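You operate a simulated robot arm through the tools that you are given. There is no shell and no other tool. Be economical: measure what you need, move in short steps, check, and stop when the job is done.

Carry out the task below with a simulated robot arm. There is one attempt and no reset: what you move stays moved.

TASK
Finish the rub test: bring the counter to 10, box its stack, lid it and clear the counter.
Fine: use the sample box on the grey drawer unit.

The check looks at the end state, three seconds after you hand in, the way a careful person would. Anything else that was tipped, shoved, dropped, spilled or broken makes it a failure. Lids that push on must go on centred and level and be pressed home; caps that screw on are set level and turned clockwise until they are tight.

THE ROBOT
A 7-joint arm with a two-finger parallel gripper on a trunk, on a base that drives. Base frame: it is fixed to the floor where the robot stands at the start and does not move with it; the origin is under the middle of the robot, x ahead of it, y to its left, z up. Readings come in cm, degrees, newtons and seconds.
With the tool pointing down near the work surface it reaches from about 10 to 52 cm from the robot's upright axis, wherever it stands. Its first joint turns from -166.0 to 166.0 degrees. Places, roughly: box [40, -120, 90]; check card [100, -150, 100]; grey lid [50, -200, 25]; rub carriage [50, -20, 90]; sample box [50, -125, 75]; stack of wipes [100, -225, 100]; tilt plate [50, -70, 80]; yellow clear button [60, -30, 80]. Payload 1.57 kg.
The TCP is the grasp point between the finger pads, 3 cm short of the fingertips. In the tool frame z runs along the fingers and y along their closing line. Largest opening 11 cm; finger width 2.4, thickness 1.2; the body of the gripper, 4.8 by 11.2 cm, starts 7.8 cm behind the TCP.
Orientation is told as [roll, pitch, yaw] about the base's x, y, z axes, in that order, counted from this pose: with the fingers straight down and closing along the base's y, the tool's x points along the base's -x, its y along +y and its z along -z.

THE INTERFACE
- The arm moves only by the tool servo_tool. Its argument "commands" is one flat list of numbers, 7 for each row, row after row: the shift along the base's x, y, z in cm, then the turn, a rotation vector about the base's x, y, z in degrees, then the gripper command, from -1 (fully open) to 1 (shut), values between in proportion. In form: [tx, ty, tz, wx, wy, wz, hand, tx, ty, tz, wx, wy, wz, hand, ...]. A call has 1 to 8 rows; each row shifts and turns the commanded pose from where the row before left it. Each row takes 0.2 s and may step no farther than 5 cm and 8.6 degrees from the row before; otherwise, or with a gripper value out of range, the whole call is refused. Where a pose cannot be reached the arm comes as near as it can. A force on the tool above 40 N (or 10 N above the force at the start of the call, whichever is more), or a blocked arm, ends the call early, and 0.2 s more pass. The fingers move at their own pace (about 4.5 cm/s each) and stop on an object; they squeeze with about 40 N. The grip force told is the motor's: it shows also when the fingers shut on nothing. Time passes only in rows, and 0.2 s behind the last, so rows that do not move let the fingers close. It gives the time, the measured TCP pose, the force on the tool (base axes), the opening and the grip force at its end, in the units of the frame above (readings bear some noise), with the torque about the TCP (base axes, N m) and any sound that the robot's microphone picked up, and new pictures: "show" is both (left out), scene, wrist or none.
- Cameras (640 x 400 px; columns grow to the right, rows downward): "scene" is now at [1.09, 9.42, 158.41]; the picture's right is [-0.70, -0.71, 0.00], its down [-0.45, 0.44, -0.78] and it looks along [0.55, -0.55, -0.63] (base axes); focal length 295 px, centre (320, 200). "wrist" rides on the gripper at [7, 1.6, -14.1] in the tool frame; the picture's right is [-0.23, 0.97, 0.00], its down [-0.86, -0.20, -0.48] and it looks along [-0.47, -0.11, 0.88] (tool axes); focal length 222 px, centre (320, 200). There is no depth. A picture from a camera that has moved, and an enlarged one, comes with that camera's place and axes in the base frame and with its lens. The place of the scene camera against the robot may be out by one fixed shift of up to 1.8 cm in any direction.
- lift_body(by): slides the trunk up (or, below 0, down) by that many cm; the arm and the scene camera ride with it, the base frame stays. It gives what a move gives, with no picture.
- base_move(legs): drives the robot by 1 to 6 legs, each [ahead, turn to the left] in cm and degrees, along the robot's own axes; the way and the turn of a leg run together, so that a leg with both is an arc; at most 150 cm and 180 degrees a leg. The arm and the cameras ride along, it lands a little off, and it stops where it bumps. It gives what a move gives, and a new picture of the scene camera.
- aim_head(pan, tilt): turns the head with the scene camera to pan (to the left, within 155 degrees either way) and tilt (down, from -29 to 69), counted from straight ahead of the robot. It gives what a move gives, and a new picture of the scene camera.
- zoom(camera, box): a new picture of the part [left, top, right, bottom] of that camera's present view, enlarged. No time passes.
- finish_job(): hands the job in; it is judged then, once.

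Work in short steps. Places have to be worked out from the pictures, the camera data and where the tool is seen: move nearer, look again, correct. Check each grasp and each placing, and mend what went wrong. You have 120 turns and 260 pictures in all, those below and enlarged ones among them. Open the gripper and draw the arm clear of the work before you hand the job in, unless the task says otherwise; then end with one line.

The tools are called after "Emit:" as name(argument=value, ...) on one line, values as JSON. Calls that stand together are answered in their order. servo_tool: Moves the arm, as the interface text tells. Its arguments: {"type":"object","properties":{"commands":{"type":"array","items":{"type":"number"}},"show":{"type":"string","enum":["both","scene","wrist","none"]}},"required":["commands"]} The other tools are called the same way: lift_body (by) slides the trunk up or down; base_move (legs) drives the base; aim_head (pan, tilt) turns the head that bears the scene camera; zoom (camera, box) takes an enlarged picture of a part of a camera's view; finish_job () hands the job in.

At the start:

```text
clock: 0.0
tool_pos: [23.27, -33.6, 113.57]
tcp_rot: [-0.1, -0.1, -0.1]
wrist_force: [0.4, 0.0, 0.4]
wrist_torque: [0.02, -0.01, 0.01]
opening: 11.03
grip_force: 0.1
trunk travel left (down, up): [-50.0, 9.0]
robot x, y, heading: [-0.02, 0.54, 0.0]
head pan, tilt: [-44.6, 38.8]
```

scene: 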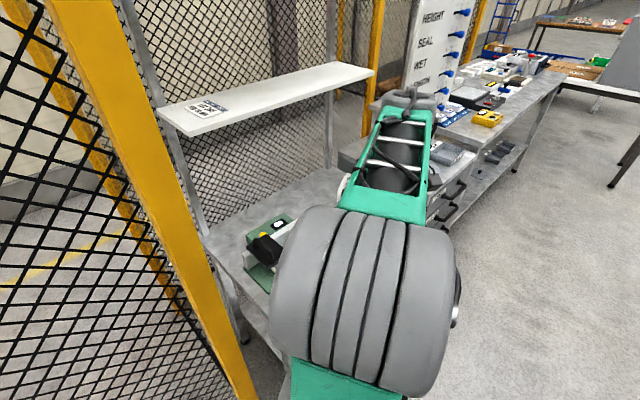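
wrist: 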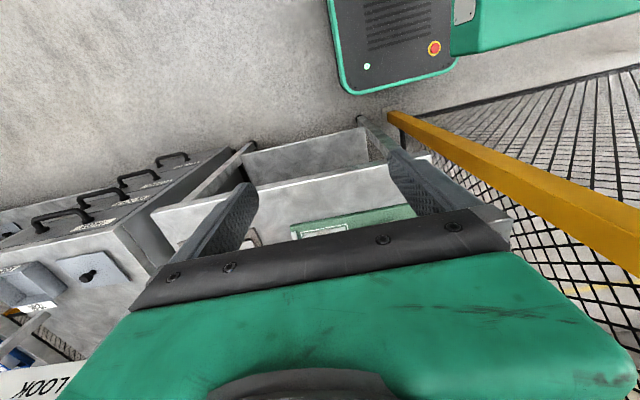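

The arm blocks the view of the rub tester; I'll look around with the head first.

Emit:
aim_head(pan=-20, tilt=45)

Emit:
aim_head(pan=-75, tilt=35)

```text
clock: 0.9
tool_pos: [23.09, -33.64, 113.59]
tcp_rot: [0.0, 0.0, 0.0]
wrist_force: [0.1, 0.0, 0.3]
wrist_torque: [-0.01, 0.0, 0.04]
opening: 11.0
grip_force: 0.1
trunk travel left (down, up): [-50.0, 9.0]
robot x, y, heading: [-0.15, -0.09, 0.2]
head pan, tilt: [-20.0, 45.0]
camera scene: at [2.63, 12.67, 157.51], right [-0.34, -0.94, 0.0], down [-0.66, 0.24, -0.71], along [0.66, -0.24, -0.71], focal length 295 px, centre (320, 200)
```

scene: 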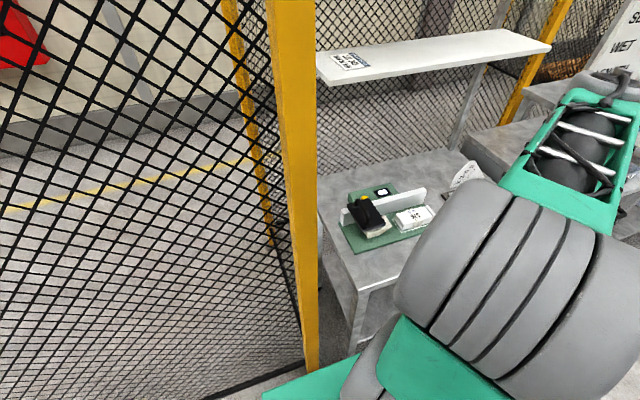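

```text
clock: 2.1
tool_pos: [23.08, -33.48, 113.51]
tcp_rot: [0.0, -0.1, 0.1]
wrist_force: [0.4, 0.4, 1.0]
wrist_torque: [0.0, -0.02, 0.02]
opening: 11.0
grip_force: 0.1
trunk travel left (down, up): [-50.0, 9.0]
robot x, y, heading: [0.0, -0.01, 0.2]
head pan, tilt: [-75.0, 35.0]
camera scene: at [-2.73, 6.95, 158.99], right [-0.97, -0.26, 0.0], down [-0.15, 0.55, -0.82], along [0.21, -0.79, -0.57], focal length 295 px, centre (320, 200)
```

scene: 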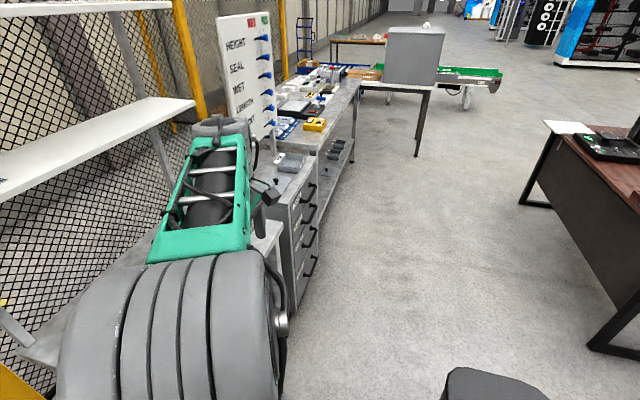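

Zooming on the tester and then the drawer unit and bench.

Emit:
zoom(camera="scene", box=[220, 20, 380, 120])

Emit:
zoom(camera="scene", box=[220, 110, 380, 210])

Emit:
aim_head(pan=-20, tilt=45)

Emit:
zoom(camera="scene", box=[310, 150, 470, 250])

Emit:
zoom(camera="scene", box=[310, 30, 390, 80])

```text
4.00 times, centred on (300, 70) of scene
camera zoom: at [-2.73, 6.95, 158.99], right [-0.97, -0.26, 0.0], down [-0.15, 0.55, -0.82], along [0.21, -0.79, -0.57], focal length 1180 px, centre (400, 720)
```

zoom: 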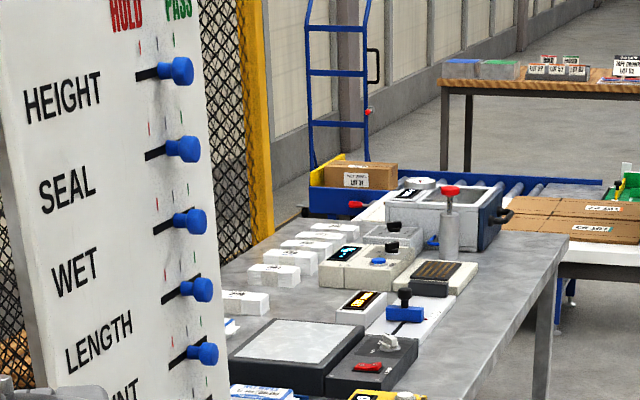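

```text
4.00 times, centred on (300, 160) of scene
camera zoom: at [-2.73, 6.95, 158.99], right [-0.97, -0.26, 0.0], down [-0.15, 0.55, -0.82], along [0.21, -0.79, -0.57], focal length 1180 px, centre (400, 360)
```

zoom: 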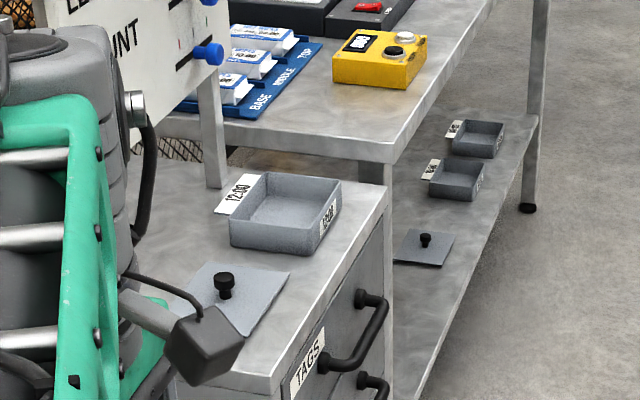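

```text
clock: 3.4
tool_pos: [23.11, -33.57, 113.58]
tcp_rot: [0.0, 0.0, 0.1]
wrist_force: [-0.3, 0.0, 0.4]
wrist_torque: [0.0, 0.0, -0.01]
opening: 10.98
grip_force: 0.0
trunk travel left (down, up): [-50.0, 9.0]
robot x, y, heading: [0.04, 0.01, 0.2]
head pan, tilt: [-20.0, 45.0]
camera scene: at [2.63, 12.67, 157.51], right [-0.34, -0.94, 0.0], down [-0.66, 0.24, -0.71], along [0.66, -0.24, -0.71], focal length 295 px, centre (320, 200)
```

scene: 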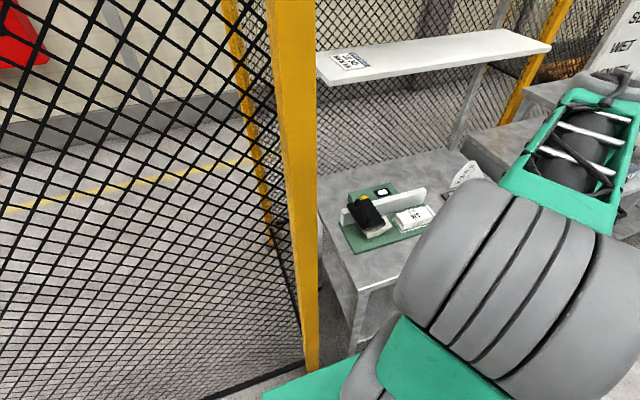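

```text
4.00 times, centred on (390, 200) of scene
camera zoom: at [2.63, 12.67, 157.51], right [-0.34, -0.94, 0.0], down [-0.66, 0.24, -0.71], along [0.66, -0.24, -0.71], focal length 1180 px, centre (40, 200)
```

zoom: 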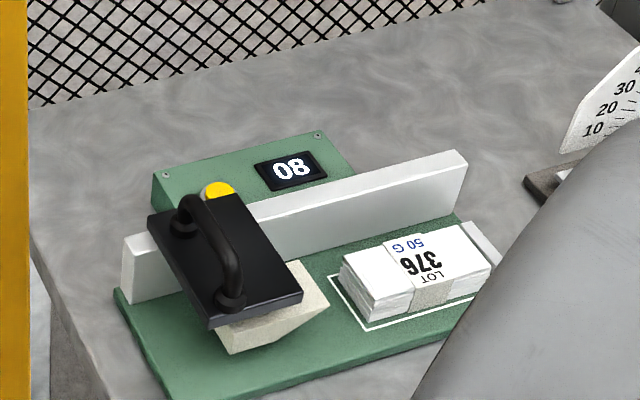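

```text
8.00 times, centred on (350, 55) of scene
camera zoom: at [2.63, 12.67, 157.51], right [-0.34, -0.94, 0.0], down [-0.66, 0.24, -0.71], along [0.66, -0.24, -0.71], focal length 2361 px, centre (80, 1360)
```

zoom: 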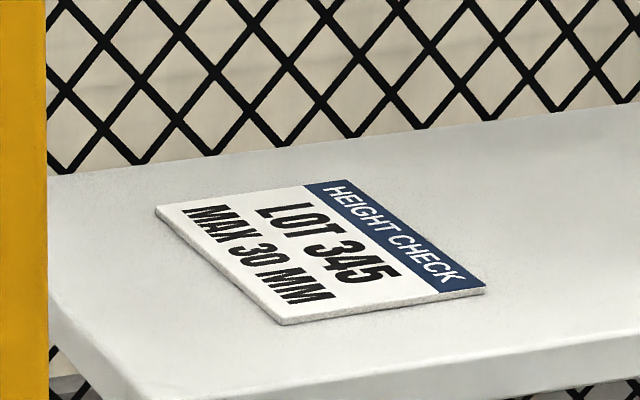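

The counter reads 08, the carriage rides a rail along y, and the stack "LOT 376" sits in the outlined place. I look down at the base's room and the wider bench before I drive.

Emit:
aim_head(pan=-35, tilt=69)

Emit:
aim_head(pan=-100, tilt=60)

```text
clock: 4.2
tool_pos: [23.04, -33.57, 113.62]
tcp_rot: [0.0, 0.0, 0.0]
wrist_force: [0.5, 0.4, -1.1]
wrist_torque: [-0.03, -0.04, -0.01]
opening: 11.01
grip_force: 0.1
trunk travel left (down, up): [-50.0, 9.0]
robot x, y, heading: [0.31, 0.14, 0.1]
head pan, tilt: [-35.0, 68.8]
camera scene: at [-0.43, 12.25, 154.63], right [-0.57, -0.82, 0.0], down [-0.76, 0.53, -0.36], along [0.3, -0.21, -0.93], focal length 295 px, centre (320, 200)
```

scene: 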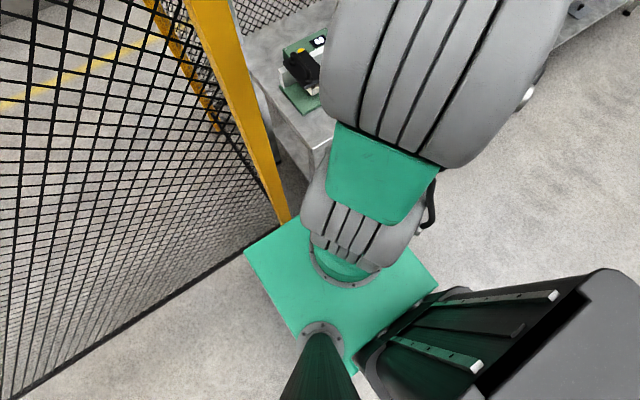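

```text
clock: 5.6
tool_pos: [23.16, -33.57, 113.64]
tcp_rot: [0.1, 0.0, 0.1]
wrist_force: [0.2, -0.3, -0.8]
wrist_torque: [-0.01, 0.01, 0.0]
opening: 11.02
grip_force: 0.0
trunk travel left (down, up): [-50.0, 9.0]
robot x, y, heading: [0.02, -0.04, -0.1]
head pan, tilt: [-100.0, 60.0]
camera scene: at [-6.17, 8.89, 155.56], right [-0.98, 0.17, 0.0], down [0.15, 0.85, -0.5], along [-0.09, -0.49, -0.87], focal length 295 px, centre (320, 200)
```

scene: 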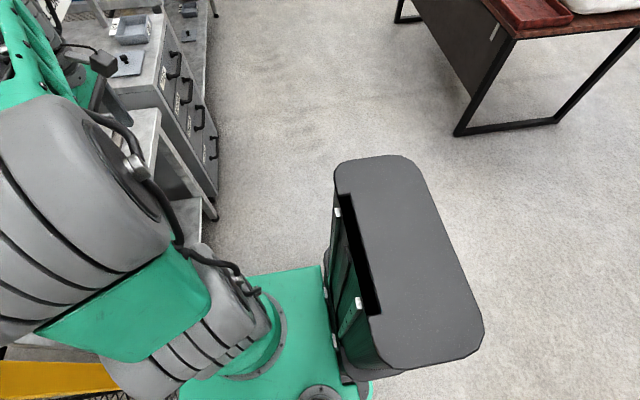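

The base is square with room to turn if I back off first. I'll back up, swing right and approach sideways to the benches, so the arm works on my left.

Emit:
base_move(legs=[[-15, 0], [0, -60], [48, 0], [0, -30], [-16, 0]])

Emit:
aim_head(pan=90, tilt=45)

```text
clock: 14.6
tool_pos: [-24.56, -48.22, 113.63]
tcp_rot: [-0.1, 0.1, -90.8]
wrist_force: [-0.1, 0.4, 0.4]
wrist_torque: [-0.01, 0.0, -0.01]
opening: 11.03
grip_force: 0.1
trunk travel left (down, up): [-50.0, 9.0]
robot x, y, heading: [9.19, -25.63, -90.6]
head pan, tilt: [-100.0, 60.0]
camera scene: at [19.27, -18.65, 155.56], right [0.19, 0.98, 0.0], down [0.85, -0.16, -0.5], along [-0.49, 0.09, -0.87], focal length 295 px, centre (320, 200)
```

scene: 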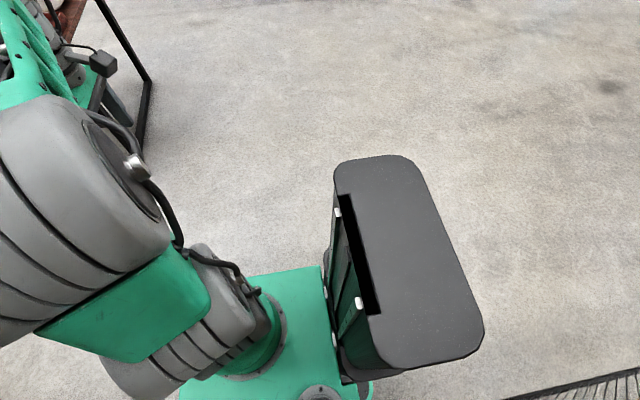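

```text
clock: 17.4
tool_pos: [-24.68, -48.39, 113.67]
tcp_rot: [-0.1, 0.0, -90.9]
wrist_force: [0.5, 0.1, -0.8]
wrist_torque: [-0.01, -0.01, -0.02]
opening: 11.01
grip_force: 0.0
trunk travel left (down, up): [-50.0, 9.0]
robot x, y, heading: [9.04, -25.42, -90.9]
head pan, tilt: [90.0, 45.0]
camera scene: at [33.94, -20.07, 157.51], right [-0.01, -1.0, 0.0], down [-0.71, 0.01, -0.71], along [0.71, -0.01, -0.71], focal length 295 px, centre (320, 200)
```

scene: 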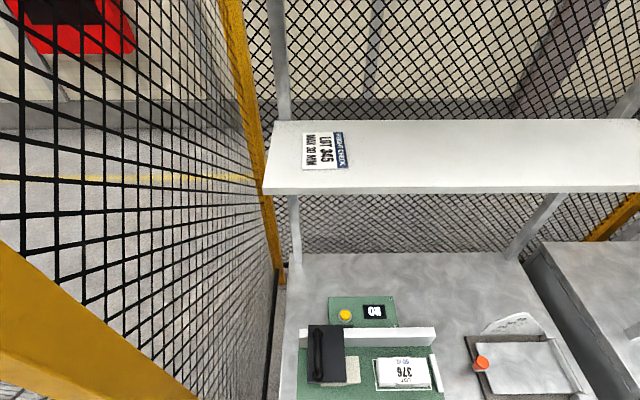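

Now I have a clear view; zooming in on the tester.

Emit:
zoom(camera="scene", box=[288, 290, 464, 400])

Emit:
aim_head(pan=70, tilt=62)

```text
3.64 times, centred on (376, 345) of scene
camera zoom: at [33.94, -20.07, 157.51], right [-0.01, -1.0, 0.0], down [-0.71, 0.01, -0.71], along [0.71, -0.01, -0.71], focal length 1073 px, centre (116, -327)
```

zoom: 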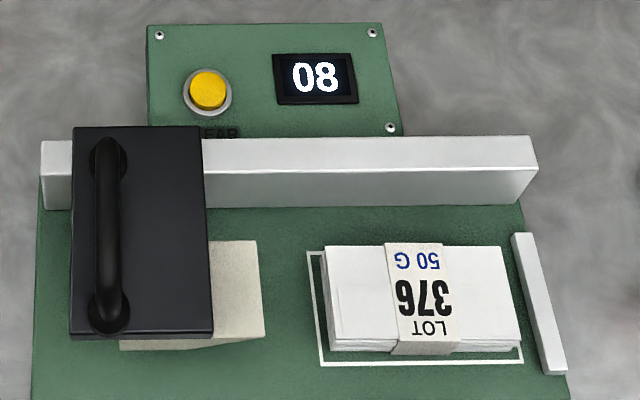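

```text
clock: 18.2
tool_pos: [-24.69, -48.42, 113.49]
tcp_rot: [0.0, 0.0, -90.7]
wrist_force: [-0.9, -0.6, 0.4]
wrist_torque: [-0.01, 0.02, 0.04]
opening: 10.97
grip_force: 0.1
trunk travel left (down, up): [-50.0, 9.0]
robot x, y, heading: [9.18, -25.41, -90.8]
head pan, tilt: [70.0, 62.0]
camera scene: at [31.83, -22.23, 155.34], right [-0.35, -0.94, 0.0], down [-0.83, 0.31, -0.47], along [0.44, -0.17, -0.88], focal length 295 px, centre (320, 200)
```

scene: 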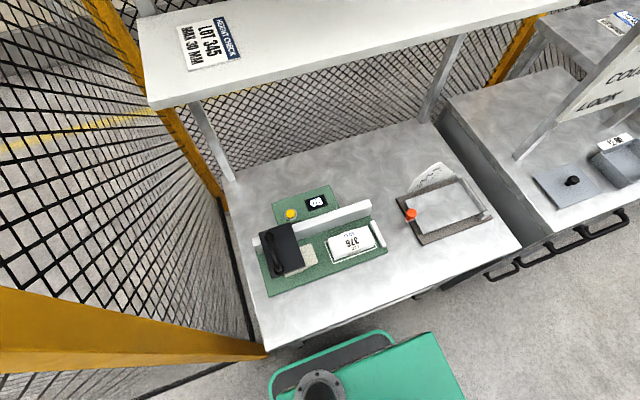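

Zooming on the drawer unit from here.

Emit:
zoom(camera="scene", box=[500, 80, 640, 240])

Emit:
zoom(camera="scene", box=[250, 180, 410, 300])

Emit:
aim_head(pan=30, tilt=45)

Emit:
zoom(camera="scene", box=[200, 0, 520, 200])

```text
2.50 times, centred on (570, 160) of scene
camera zoom: at [31.83, -22.23, 155.34], right [-0.35, -0.94, 0.0], down [-0.83, 0.31, -0.47], along [0.44, -0.17, -0.88], focal length 738 px, centre (-305, 300)
```

zoom: 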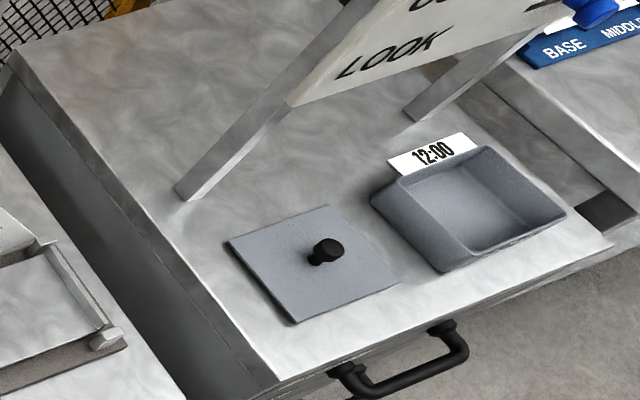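

```text
3.33 times, centred on (330, 240) of scene
camera zoom: at [31.83, -22.23, 155.34], right [-0.35, -0.94, 0.0], down [-0.83, 0.31, -0.47], along [0.44, -0.17, -0.88], focal length 984 px, centre (287, 67)
```

zoom: 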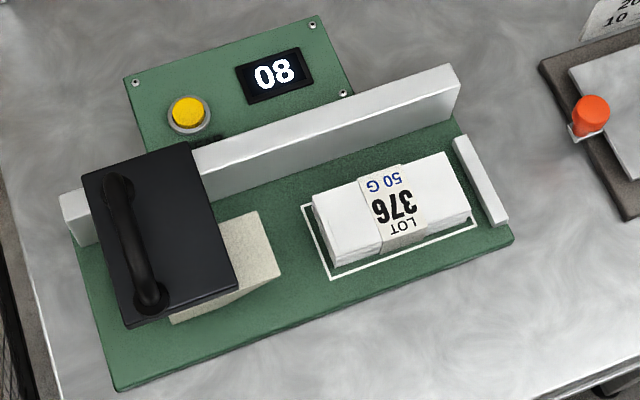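

```text
clock: 19.3
tool_pos: [-24.6, -48.33, 113.42]
tcp_rot: [0.0, 0.0, -90.8]
wrist_force: [0.7, 0.6, 0.6]
wrist_torque: [0.05, 0.03, -0.03]
opening: 11.0
grip_force: 0.1
trunk travel left (down, up): [-50.0, 9.0]
robot x, y, heading: [9.41, -25.75, -90.8]
head pan, tilt: [30.0, 45.0]
camera scene: at [29.78, -27.04, 157.51], right [-0.87, -0.49, 0.0], down [-0.35, 0.62, -0.71], along [0.35, -0.62, -0.71], focal length 295 px, centre (320, 200)
```

scene: 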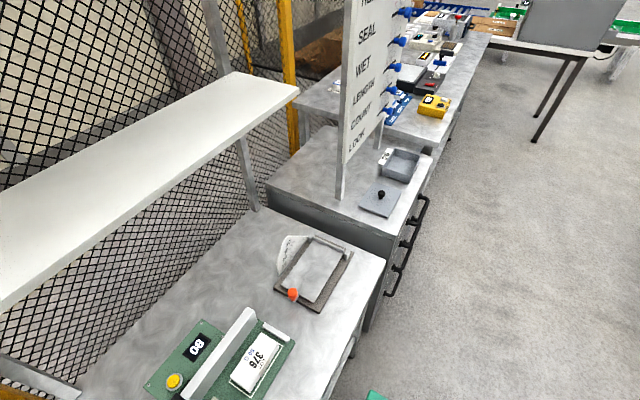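

```text
2.00 times, centred on (360, 100) of scene
camera zoom: at [29.78, -27.04, 157.51], right [-0.87, -0.49, 0.0], down [-0.35, 0.62, -0.71], along [0.35, -0.62, -0.71], focal length 590 px, centre (240, 400)
```

zoom: 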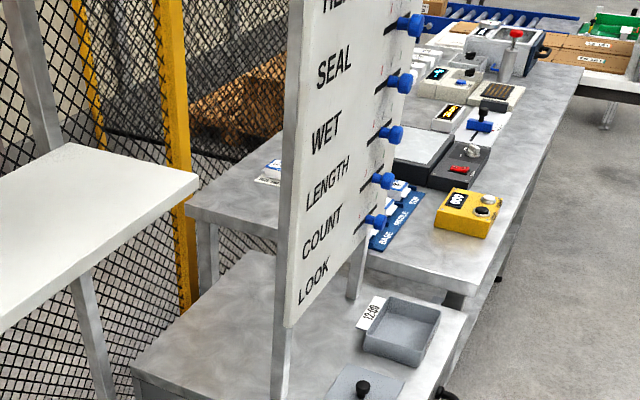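

The arm must come round to the bench side. I swing it in front of the robot at travel height, turning the tool to close along y.

Emit:
servo_tool(commands=[3.27, -2.93, 0, 0, 0, 0, -1, 3.27, -2.93, 0, 0, 0, 0, -1, 3.27, -2.93, 0, 0, 0, 0, -1, 3.27, -2.93, 0, 0, 0, 0, -1, 3.27, -2.93, 0, 0, 0, 0, -1, 3.27, -2.93, 0, 0, 0, 0, -1], show="none")

Emit:
servo_tool(commands=[4.4, 0.5, 0, 0, 0, 6.5, -1, 4.4, 0.5, 0, 0, 0, 6.5, -1, 4.4, 0.5, 0, 0, 0, 6.5, -1, 4.4, 0.5, 0, 0, 0, 6.5, -1, 4.4, 0.5, 0, 0, 0, 6.5, -1, 4.4, 0.5, 0, 0, 0, 6.5, -1, 4.4, 0.5, 0, 0, 0, 6.5, -1, 4.4, 0.5, 0, 0, 0, 6.5, -1], show="none")

Emit:
servo_tool(commands=[2.5, 4, 0, 0, 0, 6.5, -1, 2.5, 4, 0, 0, 0, 6.5, -1, 2.5, 4, 0, 0, 0, 6.5, -1, 2.5, 4, 0, 0, 0, 6.5, -1, 2.5, 4, 0, 0, 0, 6.5, -1, 2, 4, 0, 0, 0, 6.3, -1], show="both")

```text
clock: 20.7
tool_pos: [-5.05, -65.76, 113.48]
tcp_rot: [0.0, 0.0, -90.8]
wrist_force: [-0.4, 0.9, 0.2]
wrist_torque: [0.02, 0.02, 0.0]
opening: 11.01
grip_force: 0.1
trunk travel left (down, up): [-50.0, 9.0]
robot x, y, heading: [9.09, -25.87, -91.0]
head pan, tilt: [30.0, 45.0]
```

```text
clock: 22.5
tool_pos: [30.04, -61.63, 113.64]
tcp_rot: [-0.1, 0.0, -38.8]
wrist_force: [0.9, -0.2, 0.0]
wrist_torque: [0.0, 0.01, -0.01]
opening: 11.01
grip_force: 0.0
trunk travel left (down, up): [-50.0, 9.0]
robot x, y, heading: [8.99, -25.8, -90.9]
head pan, tilt: [30.0, 45.0]
```

```text
clock: 23.9
tool_pos: [44.69, -37.96, 113.67]
tcp_rot: [0.1, 0.0, 0.0]
wrist_force: [0.7, 0.5, 0.2]
wrist_torque: [0.0, 0.0, 0.0]
opening: 11.01
grip_force: 0.1
trunk travel left (down, up): [-50.0, 9.0]
robot x, y, heading: [9.01, -25.71, -90.9]
head pan, tilt: [30.0, 45.0]
camera scene: at [29.82, -27.03, 157.5], right [-0.87, -0.49, 0.0], down [-0.35, 0.62, -0.71], along [0.34, -0.62, -0.71], focal length 295 px, centre (320, 200)
camera wrist: at [37.75, -36.31, 127.73], right [0.23, 0.97, 0.0], down [0.86, -0.2, 0.48], along [0.47, -0.11, -0.88], focal length 222 px, centre (320, 200)
```

scene: 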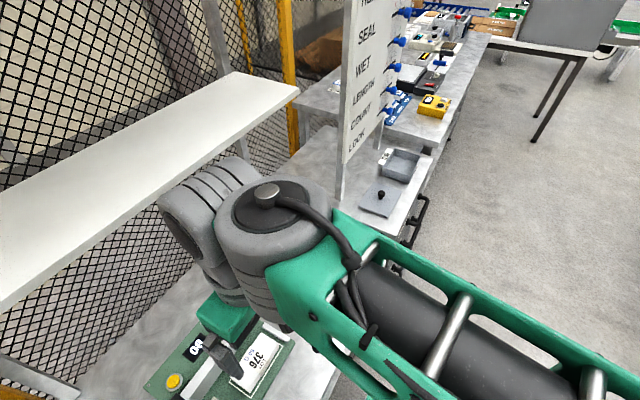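
wrist: 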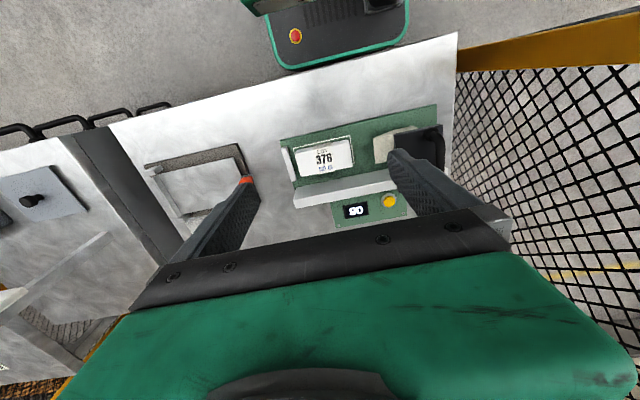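

Tilting the tool so the fingers lean forward (keeps the wrist away from the shelf) and moving above the carriage for a closer look.

Emit:
servo_tool(commands=[0, 3.2, -1, 0, -7, 0, -1, 0, 3.2, -1, 0, -7, 0, -1, 0, 3.2, -1, 0, -7, 0, -1, 0, 3.2, -1, 0, -7, 0, -1, 0, 3.2, -1, 0, -7, 0, -1, 2, 1.2, -2, 0, 0, 0, -1], show="both")

Emit:
zoom(camera="wrist", box=[200, 50, 440, 200])

```text
clock: 25.2
tool_pos: [47.46, -29.31, 111.93]
tcp_rot: [3.5, -39.0, -14.6]
wrist_force: [-0.3, -0.2, -0.1]
wrist_torque: [0.0, 0.05, 0.02]
opening: 11.0
grip_force: 0.0
trunk travel left (down, up): [-50.0, 9.0]
robot x, y, heading: [9.13, -25.95, -90.9]
head pan, tilt: [30.0, 45.0]
stopped in row 6: the arm was blocked; the commanded pose is now the measured one
camera scene: at [29.83, -27.02, 157.5], right [-0.87, -0.49, 0.0], down [-0.34, 0.62, -0.71], along [0.34, -0.62, -0.71], focal length 295 px, centre (320, 200)
camera wrist: at [33.87, -24.99, 118.58], right [0.38, 0.91, 0.19], down [0.3, -0.31, 0.9], along [0.87, -0.29, -0.39], focal length 222 px, centre (320, 200)
```

scene: 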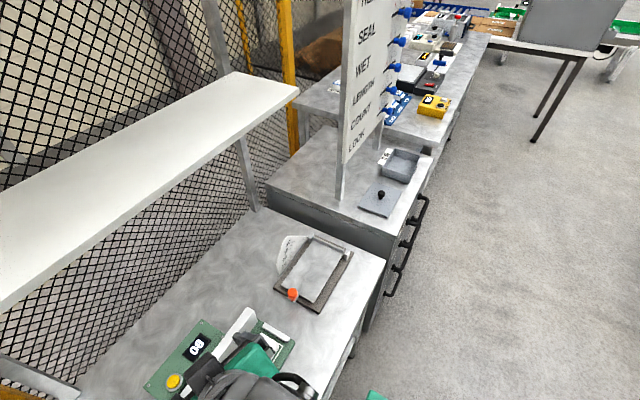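
wrist: 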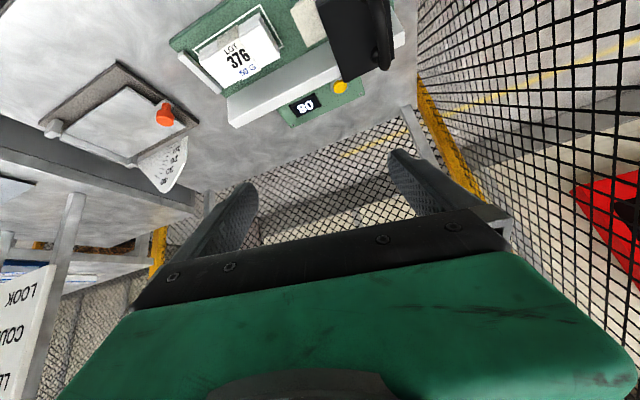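

```text
2.67 times, centred on (320, 125) of wrist
camera zoom: at [33.87, -24.99, 118.58], right [0.38, 0.91, 0.19], down [0.3, -0.31, 0.9], along [0.87, -0.29, -0.39], focal length 592 px, centre (320, 400)
```

zoom: 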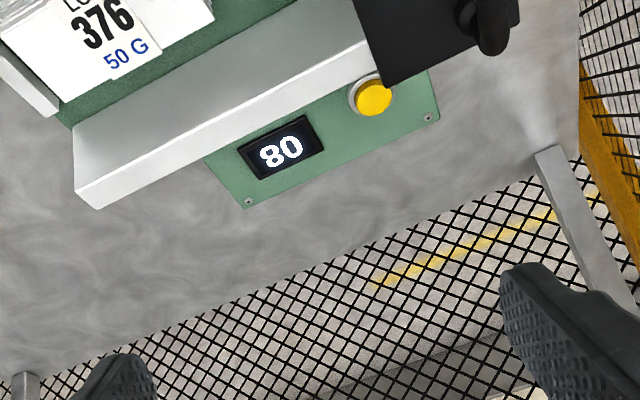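

The tilt drove the arm into a limit; I return the tool to vertical step by step and then go over the carriage.

Emit:
servo_tool(commands=[0, 0, 0, 0, 0, 7.3, -1, 0, 0, 0, 0, 0, 7.3, -1, 0, 0, 0, 0, 7.8, 0, -1, 0, 0, 0, 0, 7.8, 0, -1, 0, 0, 0, 0, 7.8, 0, -1, 0, 0, 0, 0, 7.8, 0, -1, 0, 0, 0, 0, 7.8, 0, -1, 0, 0, 0, -3.5, 0, 0, -1], show="none")

Emit:
servo_tool(commands=[1, 3, -3, 0, 0, 0, -1, 1, 3, -3, 0, 0, 0, -1, 1, 3, -3, 0, 0, 0, -1], show="both")

Emit:
zoom(camera="wrist", box=[180, 30, 500, 230])

```text
clock: 27.0
tool_pos: [47.56, -29.15, 111.76]
tcp_rot: [0.1, 0.1, 0.3]
wrist_force: [0.7, -0.1, -1.0]
wrist_torque: [0.02, 0.02, -0.01]
opening: 11.03
grip_force: 0.0
trunk travel left (down, up): [-50.0, 9.0]
robot x, y, heading: [9.14, -25.99, -90.7]
head pan, tilt: [30.0, 45.0]
```

```text
clock: 27.8
tool_pos: [50.37, -19.99, 102.65]
tcp_rot: [0.1, 0.0, 0.4]
wrist_force: [-0.8, -0.4, 0.5]
wrist_torque: [0.01, 0.0, -0.03]
opening: 11.0
grip_force: 0.3
trunk travel left (down, up): [-50.0, 9.0]
robot x, y, heading: [9.23, -25.75, -90.9]
head pan, tilt: [30.0, 45.0]
camera scene: at [29.81, -27.04, 157.51], right [-0.87, -0.49, 0.0], down [-0.34, 0.62, -0.71], along [0.34, -0.62, -0.71], focal length 295 px, centre (320, 200)
camera wrist: at [43.48, -18.45, 116.72], right [0.22, 0.98, 0.0], down [0.86, -0.2, 0.48], along [0.47, -0.1, -0.88], focal length 222 px, centre (320, 200)
```

scene: 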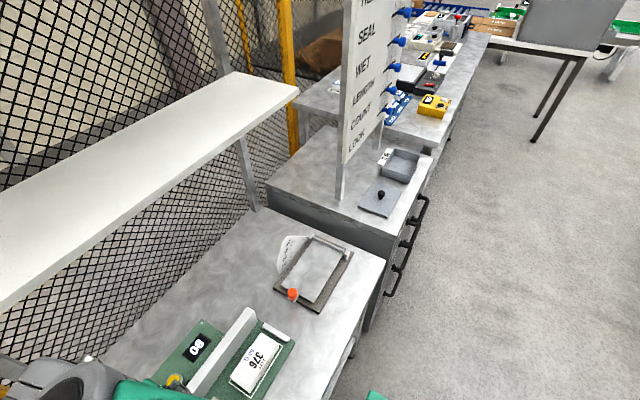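
wrist: 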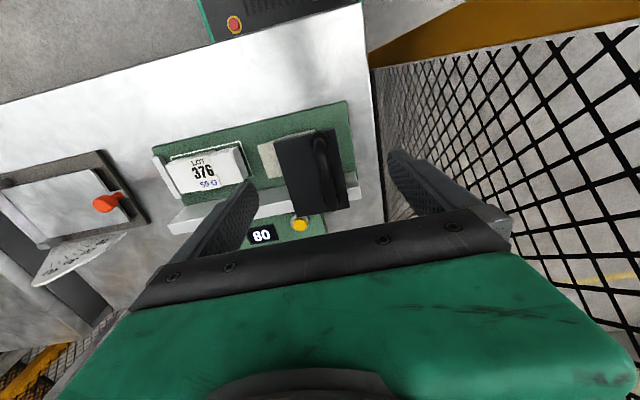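

```text
2.00 times, centred on (340, 130) of wrist
camera zoom: at [43.48, -18.45, 116.72], right [0.22, 0.98, 0.0], down [0.86, -0.2, 0.48], along [0.47, -0.1, -0.88], focal length 444 px, centre (280, 340)
```

zoom: 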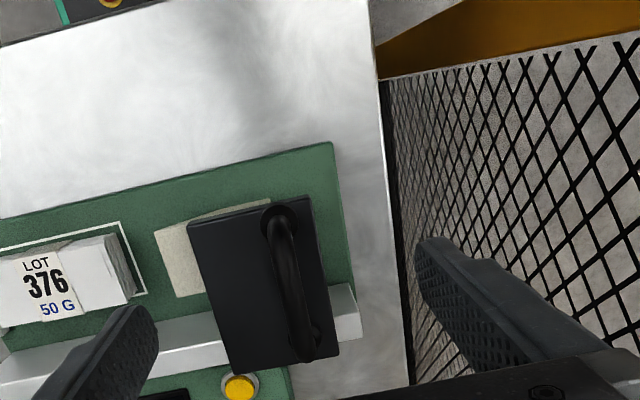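

Handle bar runs x≈51–60 at y≈-19.9. I center over it at x≈54 with ~5 cm opening and lower partway.

Emit:
servo_tool(commands=[3.6, 0.1, -2, 0, 0, -0.4, 0.1, 0, 0, -2, 0, 0, 0, 0.1, 0, 0, -1, 0, 0, 0, 0.1], show="wrist")

Emit:
zoom(camera="wrist", box=[180, 30, 500, 230])

Emit:
aim_head(pan=90, tilt=50)

```text
clock: 28.6
tool_pos: [54.07, -20.03, 97.77]
tcp_rot: [0.2, 0.0, 0.0]
wrist_force: [-0.1, -0.8, 0.7]
wrist_torque: [-0.01, -0.04, -0.02]
opening: 4.95
grip_force: 0.0
trunk travel left (down, up): [-50.0, 9.0]
robot x, y, heading: [9.21, -25.44, -90.7]
head pan, tilt: [30.0, 45.0]
camera wrist: at [47.17, -18.41, 111.91], right [0.23, 0.97, 0.0], down [0.85, -0.2, 0.48], along [0.47, -0.11, -0.88], focal length 222 px, centre (320, 200)
```

wrist: 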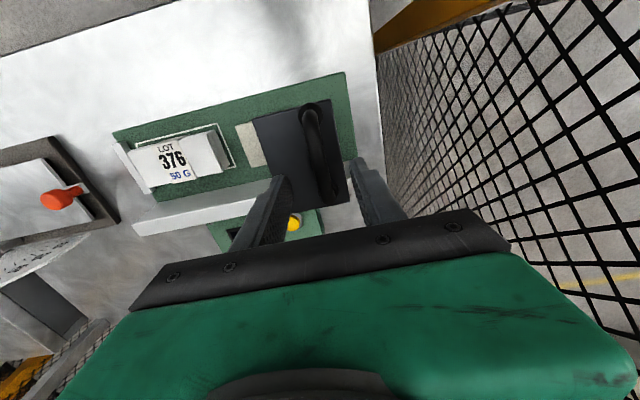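

```text
2.00 times, centred on (340, 130) of wrist
camera zoom: at [47.17, -18.41, 111.91], right [0.23, 0.97, 0.0], down [0.85, -0.2, 0.48], along [0.47, -0.11, -0.88], focal length 444 px, centre (280, 340)
```

zoom: 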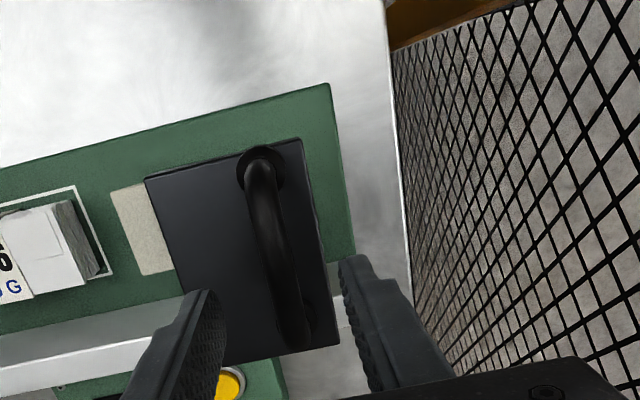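

```text
clock: 29.9
tool_pos: [54.02, -19.95, 97.85]
tcp_rot: [0.1, 0.2, 0.0]
wrist_force: [0.9, -0.1, 0.2]
wrist_torque: [0.01, 0.02, 0.0]
opening: 4.94
grip_force: 0.0
trunk travel left (down, up): [-50.0, 9.0]
robot x, y, heading: [9.09, -25.75, -91.2]
head pan, tilt: [90.0, 50.0]
camera scene: at [33.53, -20.07, 156.81], right [-0.02, -1.0, 0.0], down [-0.77, 0.01, -0.64], along [0.64, -0.01, -0.77], focal length 295 px, centre (320, 200)
```

scene: 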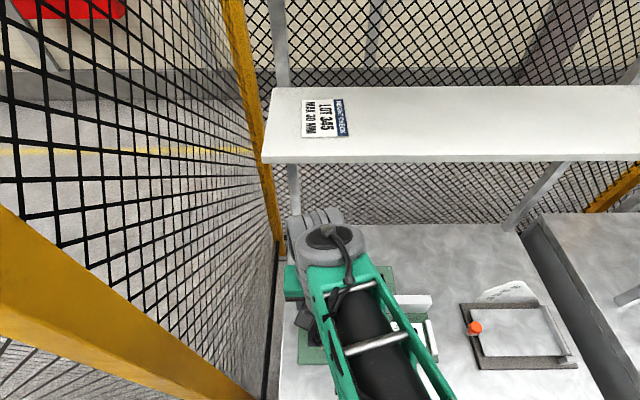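

The bar is centred between the fingers. I descend in small steps watching the force.

Emit:
servo_tool(commands=[0, 0, -1, 0, 0, 0, 0.1, 0, 0, -1, 0, 0, 0, 0.1, 0, 0, -1, 0, 0, 0, 0.1], show="wrist")

Emit:
zoom(camera="wrist", box=[180, 30, 500, 230])

```text
clock: 30.7
tool_pos: [54.28, -20.1, 94.9]
tcp_rot: [0.3, -0.1, -0.1]
wrist_force: [-0.2, -0.2, -0.1]
wrist_torque: [0.02, 0.03, 0.02]
opening: 4.95
grip_force: 0.1
trunk travel left (down, up): [-50.0, 9.0]
robot x, y, heading: [9.25, -25.3, -91.1]
head pan, tilt: [90.0, 50.0]
camera wrist: at [47.27, -18.42, 109.01], right [0.23, 0.97, 0.0], down [0.86, -0.2, 0.48], along [0.47, -0.11, -0.88], focal length 222 px, centre (320, 200)
```

wrist: 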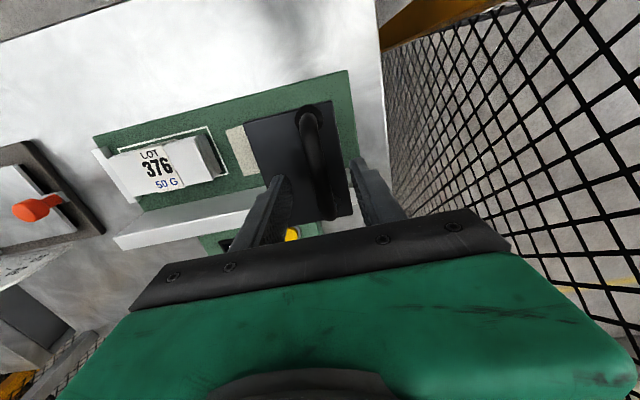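

```text
2.00 times, centred on (340, 130) of wrist
camera zoom: at [47.27, -18.42, 109.01], right [0.23, 0.97, 0.0], down [0.86, -0.2, 0.48], along [0.47, -0.11, -0.88], focal length 444 px, centre (280, 340)
```

zoom: 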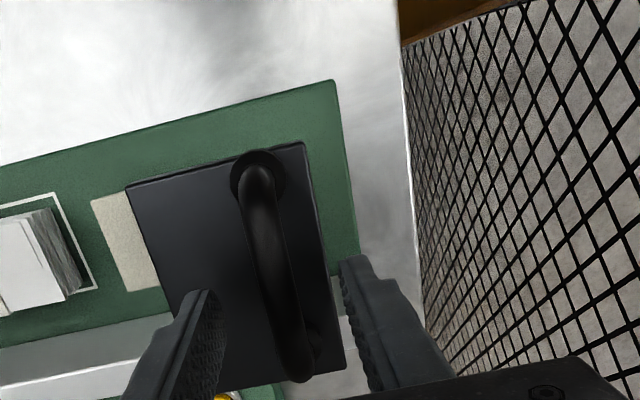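

Estimates put the carriage plate around z≈90; fingertips at 91.9. Lowering half-centimetres more.

Emit:
servo_tool(commands=[0, 0, -0.5, 0, 0, 0, 0.1, 0, 0, -0.5, 0, 0, 0, 0.1, 0, 0, -0.5, 0, 0, 0, 0.1], show="wrist")

Emit:
zoom(camera="wrist", box=[180, 30, 500, 230])

```text
clock: 31.5
tool_pos: [54.11, -20.07, 93.39]
tcp_rot: [0.2, 0.0, 0.0]
wrist_force: [-1.1, 0.4, 0.1]
wrist_torque: [0.0, -0.01, -0.01]
opening: 4.96
grip_force: 0.1
trunk travel left (down, up): [-50.0, 9.0]
robot x, y, heading: [8.96, -25.87, -90.7]
head pan, tilt: [90.0, 50.0]
camera wrist: at [47.24, -18.46, 107.44], right [0.23, 0.97, 0.0], down [0.86, -0.2, 0.48], along [0.47, -0.11, -0.88], focal length 222 px, centre (320, 200)
```

wrist: 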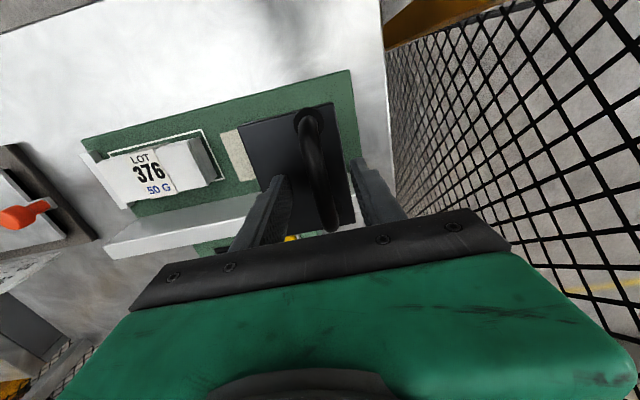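

```text
2.00 times, centred on (340, 130) of wrist
camera zoom: at [47.24, -18.46, 107.44], right [0.23, 0.97, 0.0], down [0.86, -0.2, 0.48], along [0.47, -0.11, -0.88], focal length 444 px, centre (280, 340)
```

zoom: 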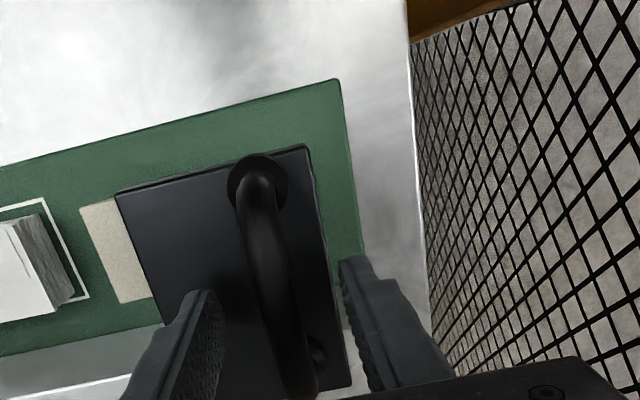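

No contact yet. Continuing down.

Emit:
servo_tool(commands=[0, 0, -0.5, 0, 0, 0, 0.1, 0, 0, -0.5, 0, 0, 0, 0.1, 0, 0, -0.5, 0, 0, 0, 0.1], show="wrist")

Emit:
zoom(camera="wrist", box=[180, 30, 500, 230])

```text
clock: 32.3
tool_pos: [54.11, -20.05, 92.17]
tcp_rot: [0.2, -0.2, -0.1]
wrist_force: [-6.4, -1.0, 23.2]
wrist_torque: [-0.66, 0.46, -0.16]
opening: 5.04
grip_force: 0.5
trunk travel left (down, up): [-50.0, 9.0]
robot x, y, heading: [9.49, -25.7, -91.0]
head pan, tilt: [90.0, 50.0]
camera wrist: at [47.19, -18.46, 106.32], right [0.23, 0.97, 0.0], down [0.85, -0.2, 0.48], along [0.47, -0.11, -0.88], focal length 222 px, centre (320, 200)
```

wrist: 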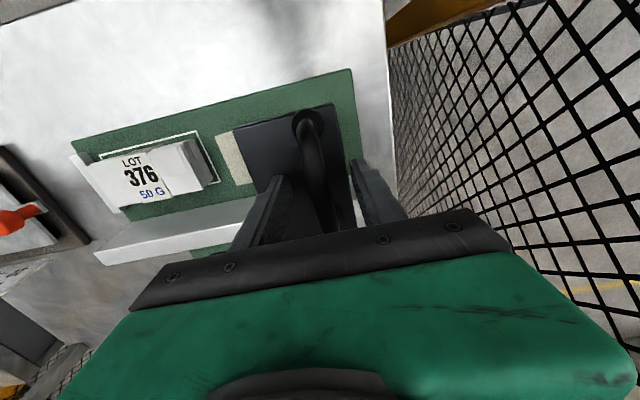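

```text
2.00 times, centred on (340, 130) of wrist
camera zoom: at [47.19, -18.46, 106.32], right [0.23, 0.97, 0.0], down [0.85, -0.2, 0.48], along [0.47, -0.11, -0.88], focal length 444 px, centre (280, 340)
```

zoom: 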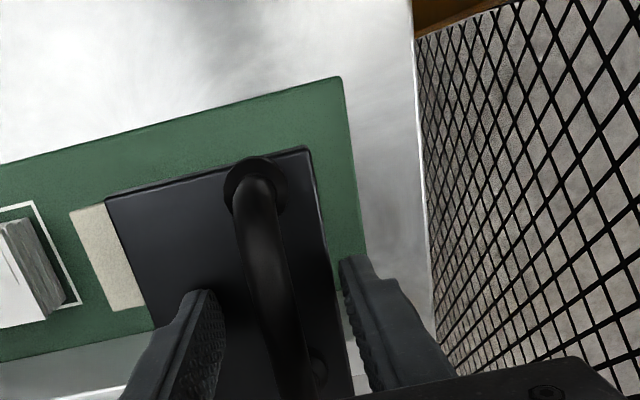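

Contact with the carriage plate at z≈89.2. Back up 0.8 cm and close on the bar.

Emit:
servo_tool(commands=[0, 0, 0.8, 0, 0, 0, 0.1, 0, 0, 0, 0, 0, 0, 0.5, 0, 0, 0, 0, 0, 0, 1, 0, 0, 0, 0, 0, 0, 1, 0, 0, 0, 0, 0, 0, 1], show="both")

```text
clock: 33.5
tool_pos: [54.26, -20.02, 92.67]
tcp_rot: [0.1, 0.1, -0.1]
wrist_force: [-1.4, 0.9, -4.5]
wrist_torque: [0.01, -0.3, -0.16]
opening: 1.4
grip_force: 29.5
trunk travel left (down, up): [-50.0, 9.0]
robot x, y, heading: [9.39, -25.72, -90.7]
head pan, tilt: [90.0, 50.0]
camera scene: at [33.54, -20.06, 156.81], right [-0.01, -1.0, 0.0], down [-0.77, 0.01, -0.64], along [0.64, -0.01, -0.77], focal length 295 px, centre (320, 200)
camera wrist: at [47.24, -18.49, 106.83], right [0.23, 0.97, 0.0], down [0.86, -0.2, 0.48], along [0.46, -0.11, -0.88], focal length 222 px, centre (320, 200)
```

scene: 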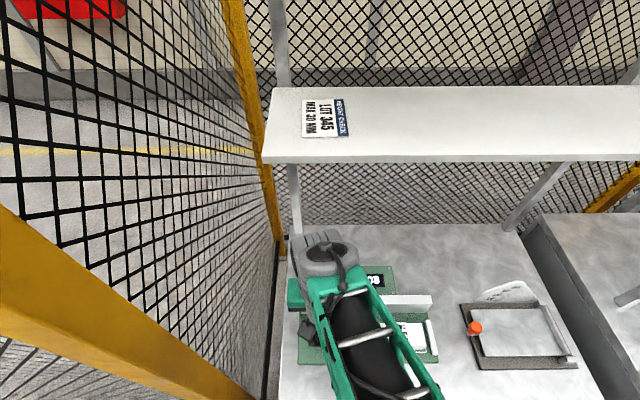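
wrist: 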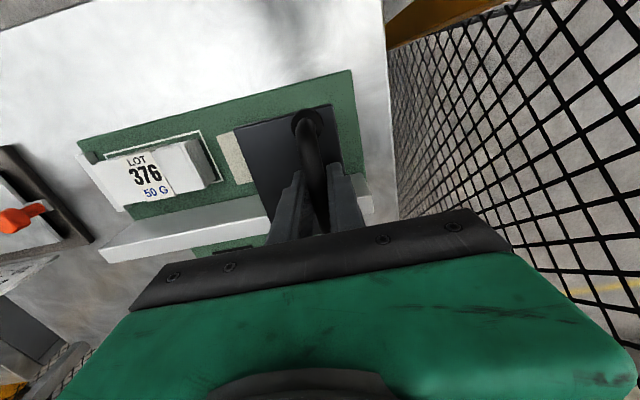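

Gripped. Slide carriage toward -y 3 cm and check the felt against the stack.

Emit:
servo_tool(commands=[0, -1, 0, 0, 0, 0, 1, 0, -1, 0, 0, 0, 0, 1, 0, -1, 0, 0, 0, 0, 1], show="both")

Emit:
zoom(camera="wrist", box=[80, 90, 400, 290])

```text
clock: 34.3
tool_pos: [54.03, -22.96, 92.63]
tcp_rot: [0.1, 0.0, 0.0]
wrist_force: [-1.5, -0.3, 2.1]
wrist_torque: [0.06, 0.89, -0.11]
opening: 1.38
grip_force: 30.4
trunk travel left (down, up): [-50.0, 9.0]
robot x, y, heading: [9.33, -25.83, -90.9]
head pan, tilt: [90.0, 50.0]
camera scene: at [33.51, -20.06, 156.83], right [-0.01, -1.0, 0.0], down [-0.77, 0.01, -0.64], along [0.64, -0.01, -0.77], focal length 295 px, centre (320, 200)
camera wrist: at [47.21, -21.33, 106.82], right [0.23, 0.97, 0.0], down [0.85, -0.2, 0.48], along [0.47, -0.11, -0.88], focal length 222 px, centre (320, 200)
```

scene: 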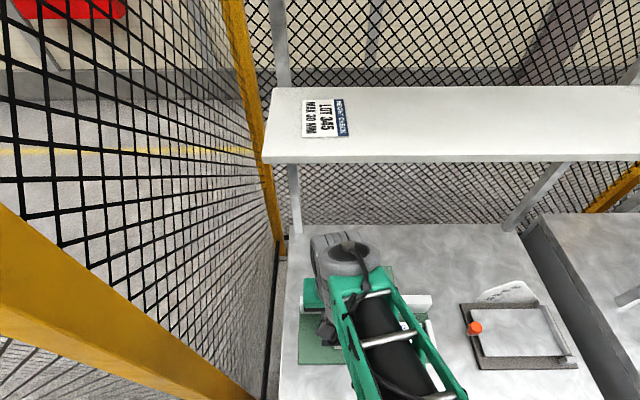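
wrist: 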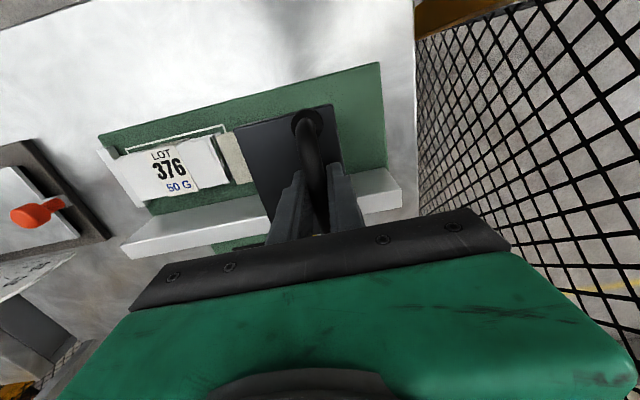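

```text
2.00 times, centred on (240, 190) of wrist
camera zoom: at [47.21, -21.33, 106.82], right [0.23, 0.97, 0.0], down [0.85, -0.2, 0.48], along [0.47, -0.11, -0.88], focal length 444 px, centre (480, 220)
```

zoom: 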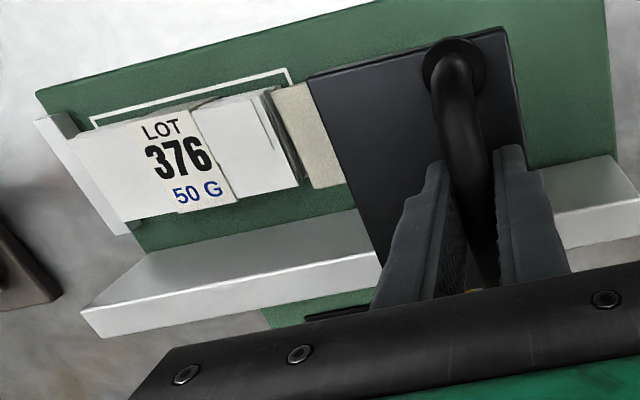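

Felt is near the stack's end. Advance 1 cm in fine steps, watching the y-force.

Emit:
servo_tool(commands=[0, -0.5, 0, 0, 0, 0, 1, 0, -0.5, 0, 0, 0, 0, 1], show="wrist")

Emit:
zoom(camera="wrist", box=[80, 110, 240, 210])

```text
clock: 34.9
tool_pos: [54.1, -24.01, 92.7]
tcp_rot: [0.2, 0.0, 0.0]
wrist_force: [-1.1, -0.2, -0.3]
wrist_torque: [0.09, 0.05, -0.09]
opening: 1.35
grip_force: 30.4
trunk travel left (down, up): [-50.0, 9.0]
robot x, y, heading: [9.63, -25.77, -90.6]
head pan, tilt: [90.0, 50.0]
camera wrist: at [47.2, -22.4, 106.82], right [0.23, 0.97, 0.0], down [0.85, -0.2, 0.48], along [0.47, -0.11, -0.88], focal length 222 px, centre (320, 200)
```

wrist: 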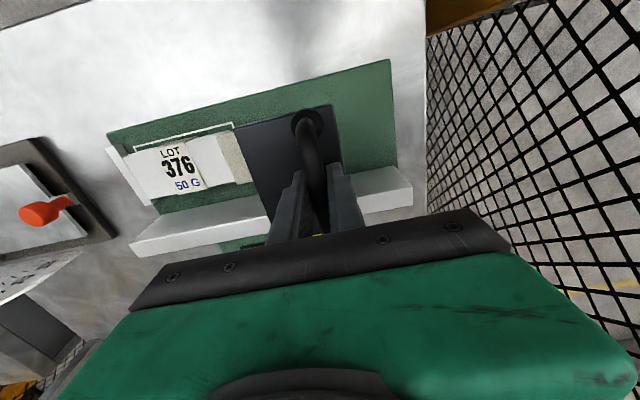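

```text
4.00 times, centred on (160, 160) of wrist
camera zoom: at [47.2, -22.4, 106.82], right [0.23, 0.97, 0.0], down [0.85, -0.2, 0.48], along [0.47, -0.11, -0.88], focal length 888 px, centre (960, 360)
```

zoom: 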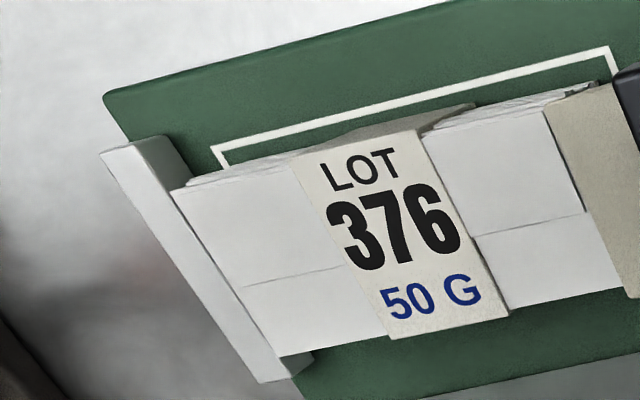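

Felt rides over the stack without force. Continue along the stroke, watching the counter.

Emit:
servo_tool(commands=[0, -1.5, 0, 0, 0, 0, 1, 0, -1.5, 0, 0, 0, 0, 1, 0, -1.5, 0, 0, 0, 0, 1], show="both")

Emit:
zoom(camera="scene", box=[280, 230, 440, 370])

```text
clock: 35.7
tool_pos: [54.11, -28.49, 92.73]
tcp_rot: [0.2, 0.3, 0.0]
wrist_force: [-7.2, 0.2, -5.9]
wrist_torque: [0.07, -0.54, -0.04]
opening: 1.38
grip_force: 30.2
trunk travel left (down, up): [-50.0, 9.0]
robot x, y, heading: [9.2, -25.55, -91.1]
head pan, tilt: [90.0, 50.0]
camera scene: at [33.47, -20.05, 156.81], right [-0.01, -1.0, 0.0], down [-0.77, 0.01, -0.64], along [0.64, -0.01, -0.77], focal length 295 px, centre (320, 200)
camera wrist: at [47.23, -26.9, 106.83], right [0.23, 0.97, 0.0], down [0.86, -0.2, 0.48], along [0.46, -0.11, -0.88], focal length 222 px, centre (320, 200)
```

scene: 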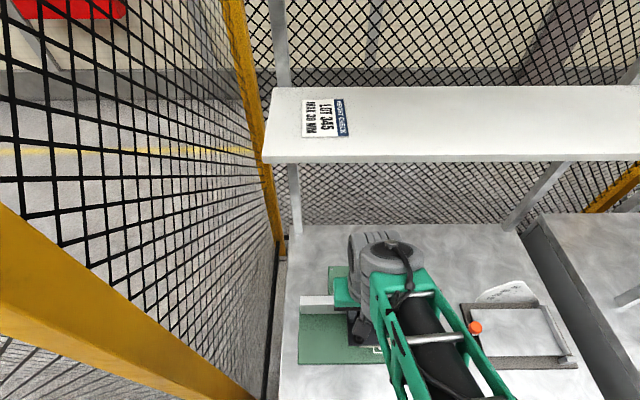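
wrist: 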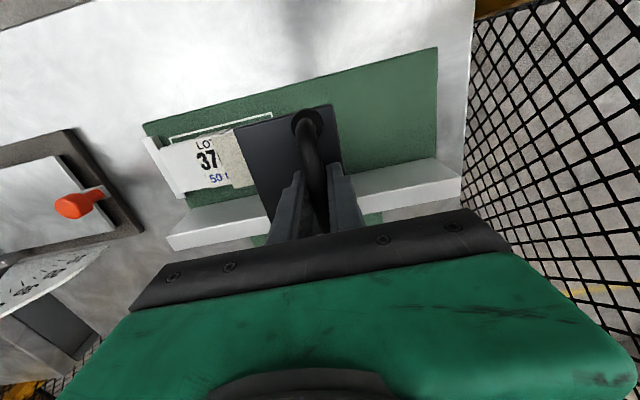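

```text
2.86 times, centred on (360, 300) of scene
camera zoom: at [33.47, -20.05, 156.81], right [-0.01, -1.0, 0.0], down [-0.77, 0.01, -0.64], along [0.64, -0.01, -0.77], focal length 843 px, centre (206, -86)
```

zoom: 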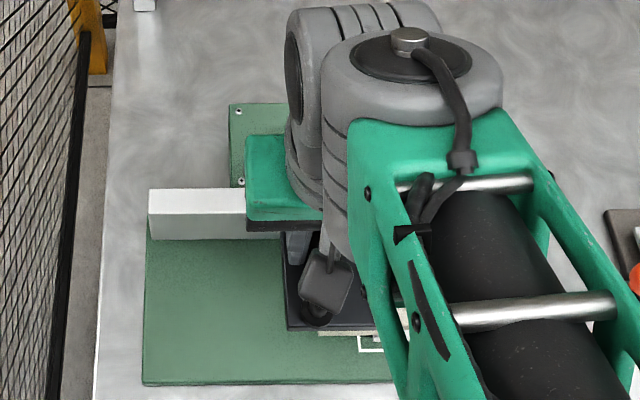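

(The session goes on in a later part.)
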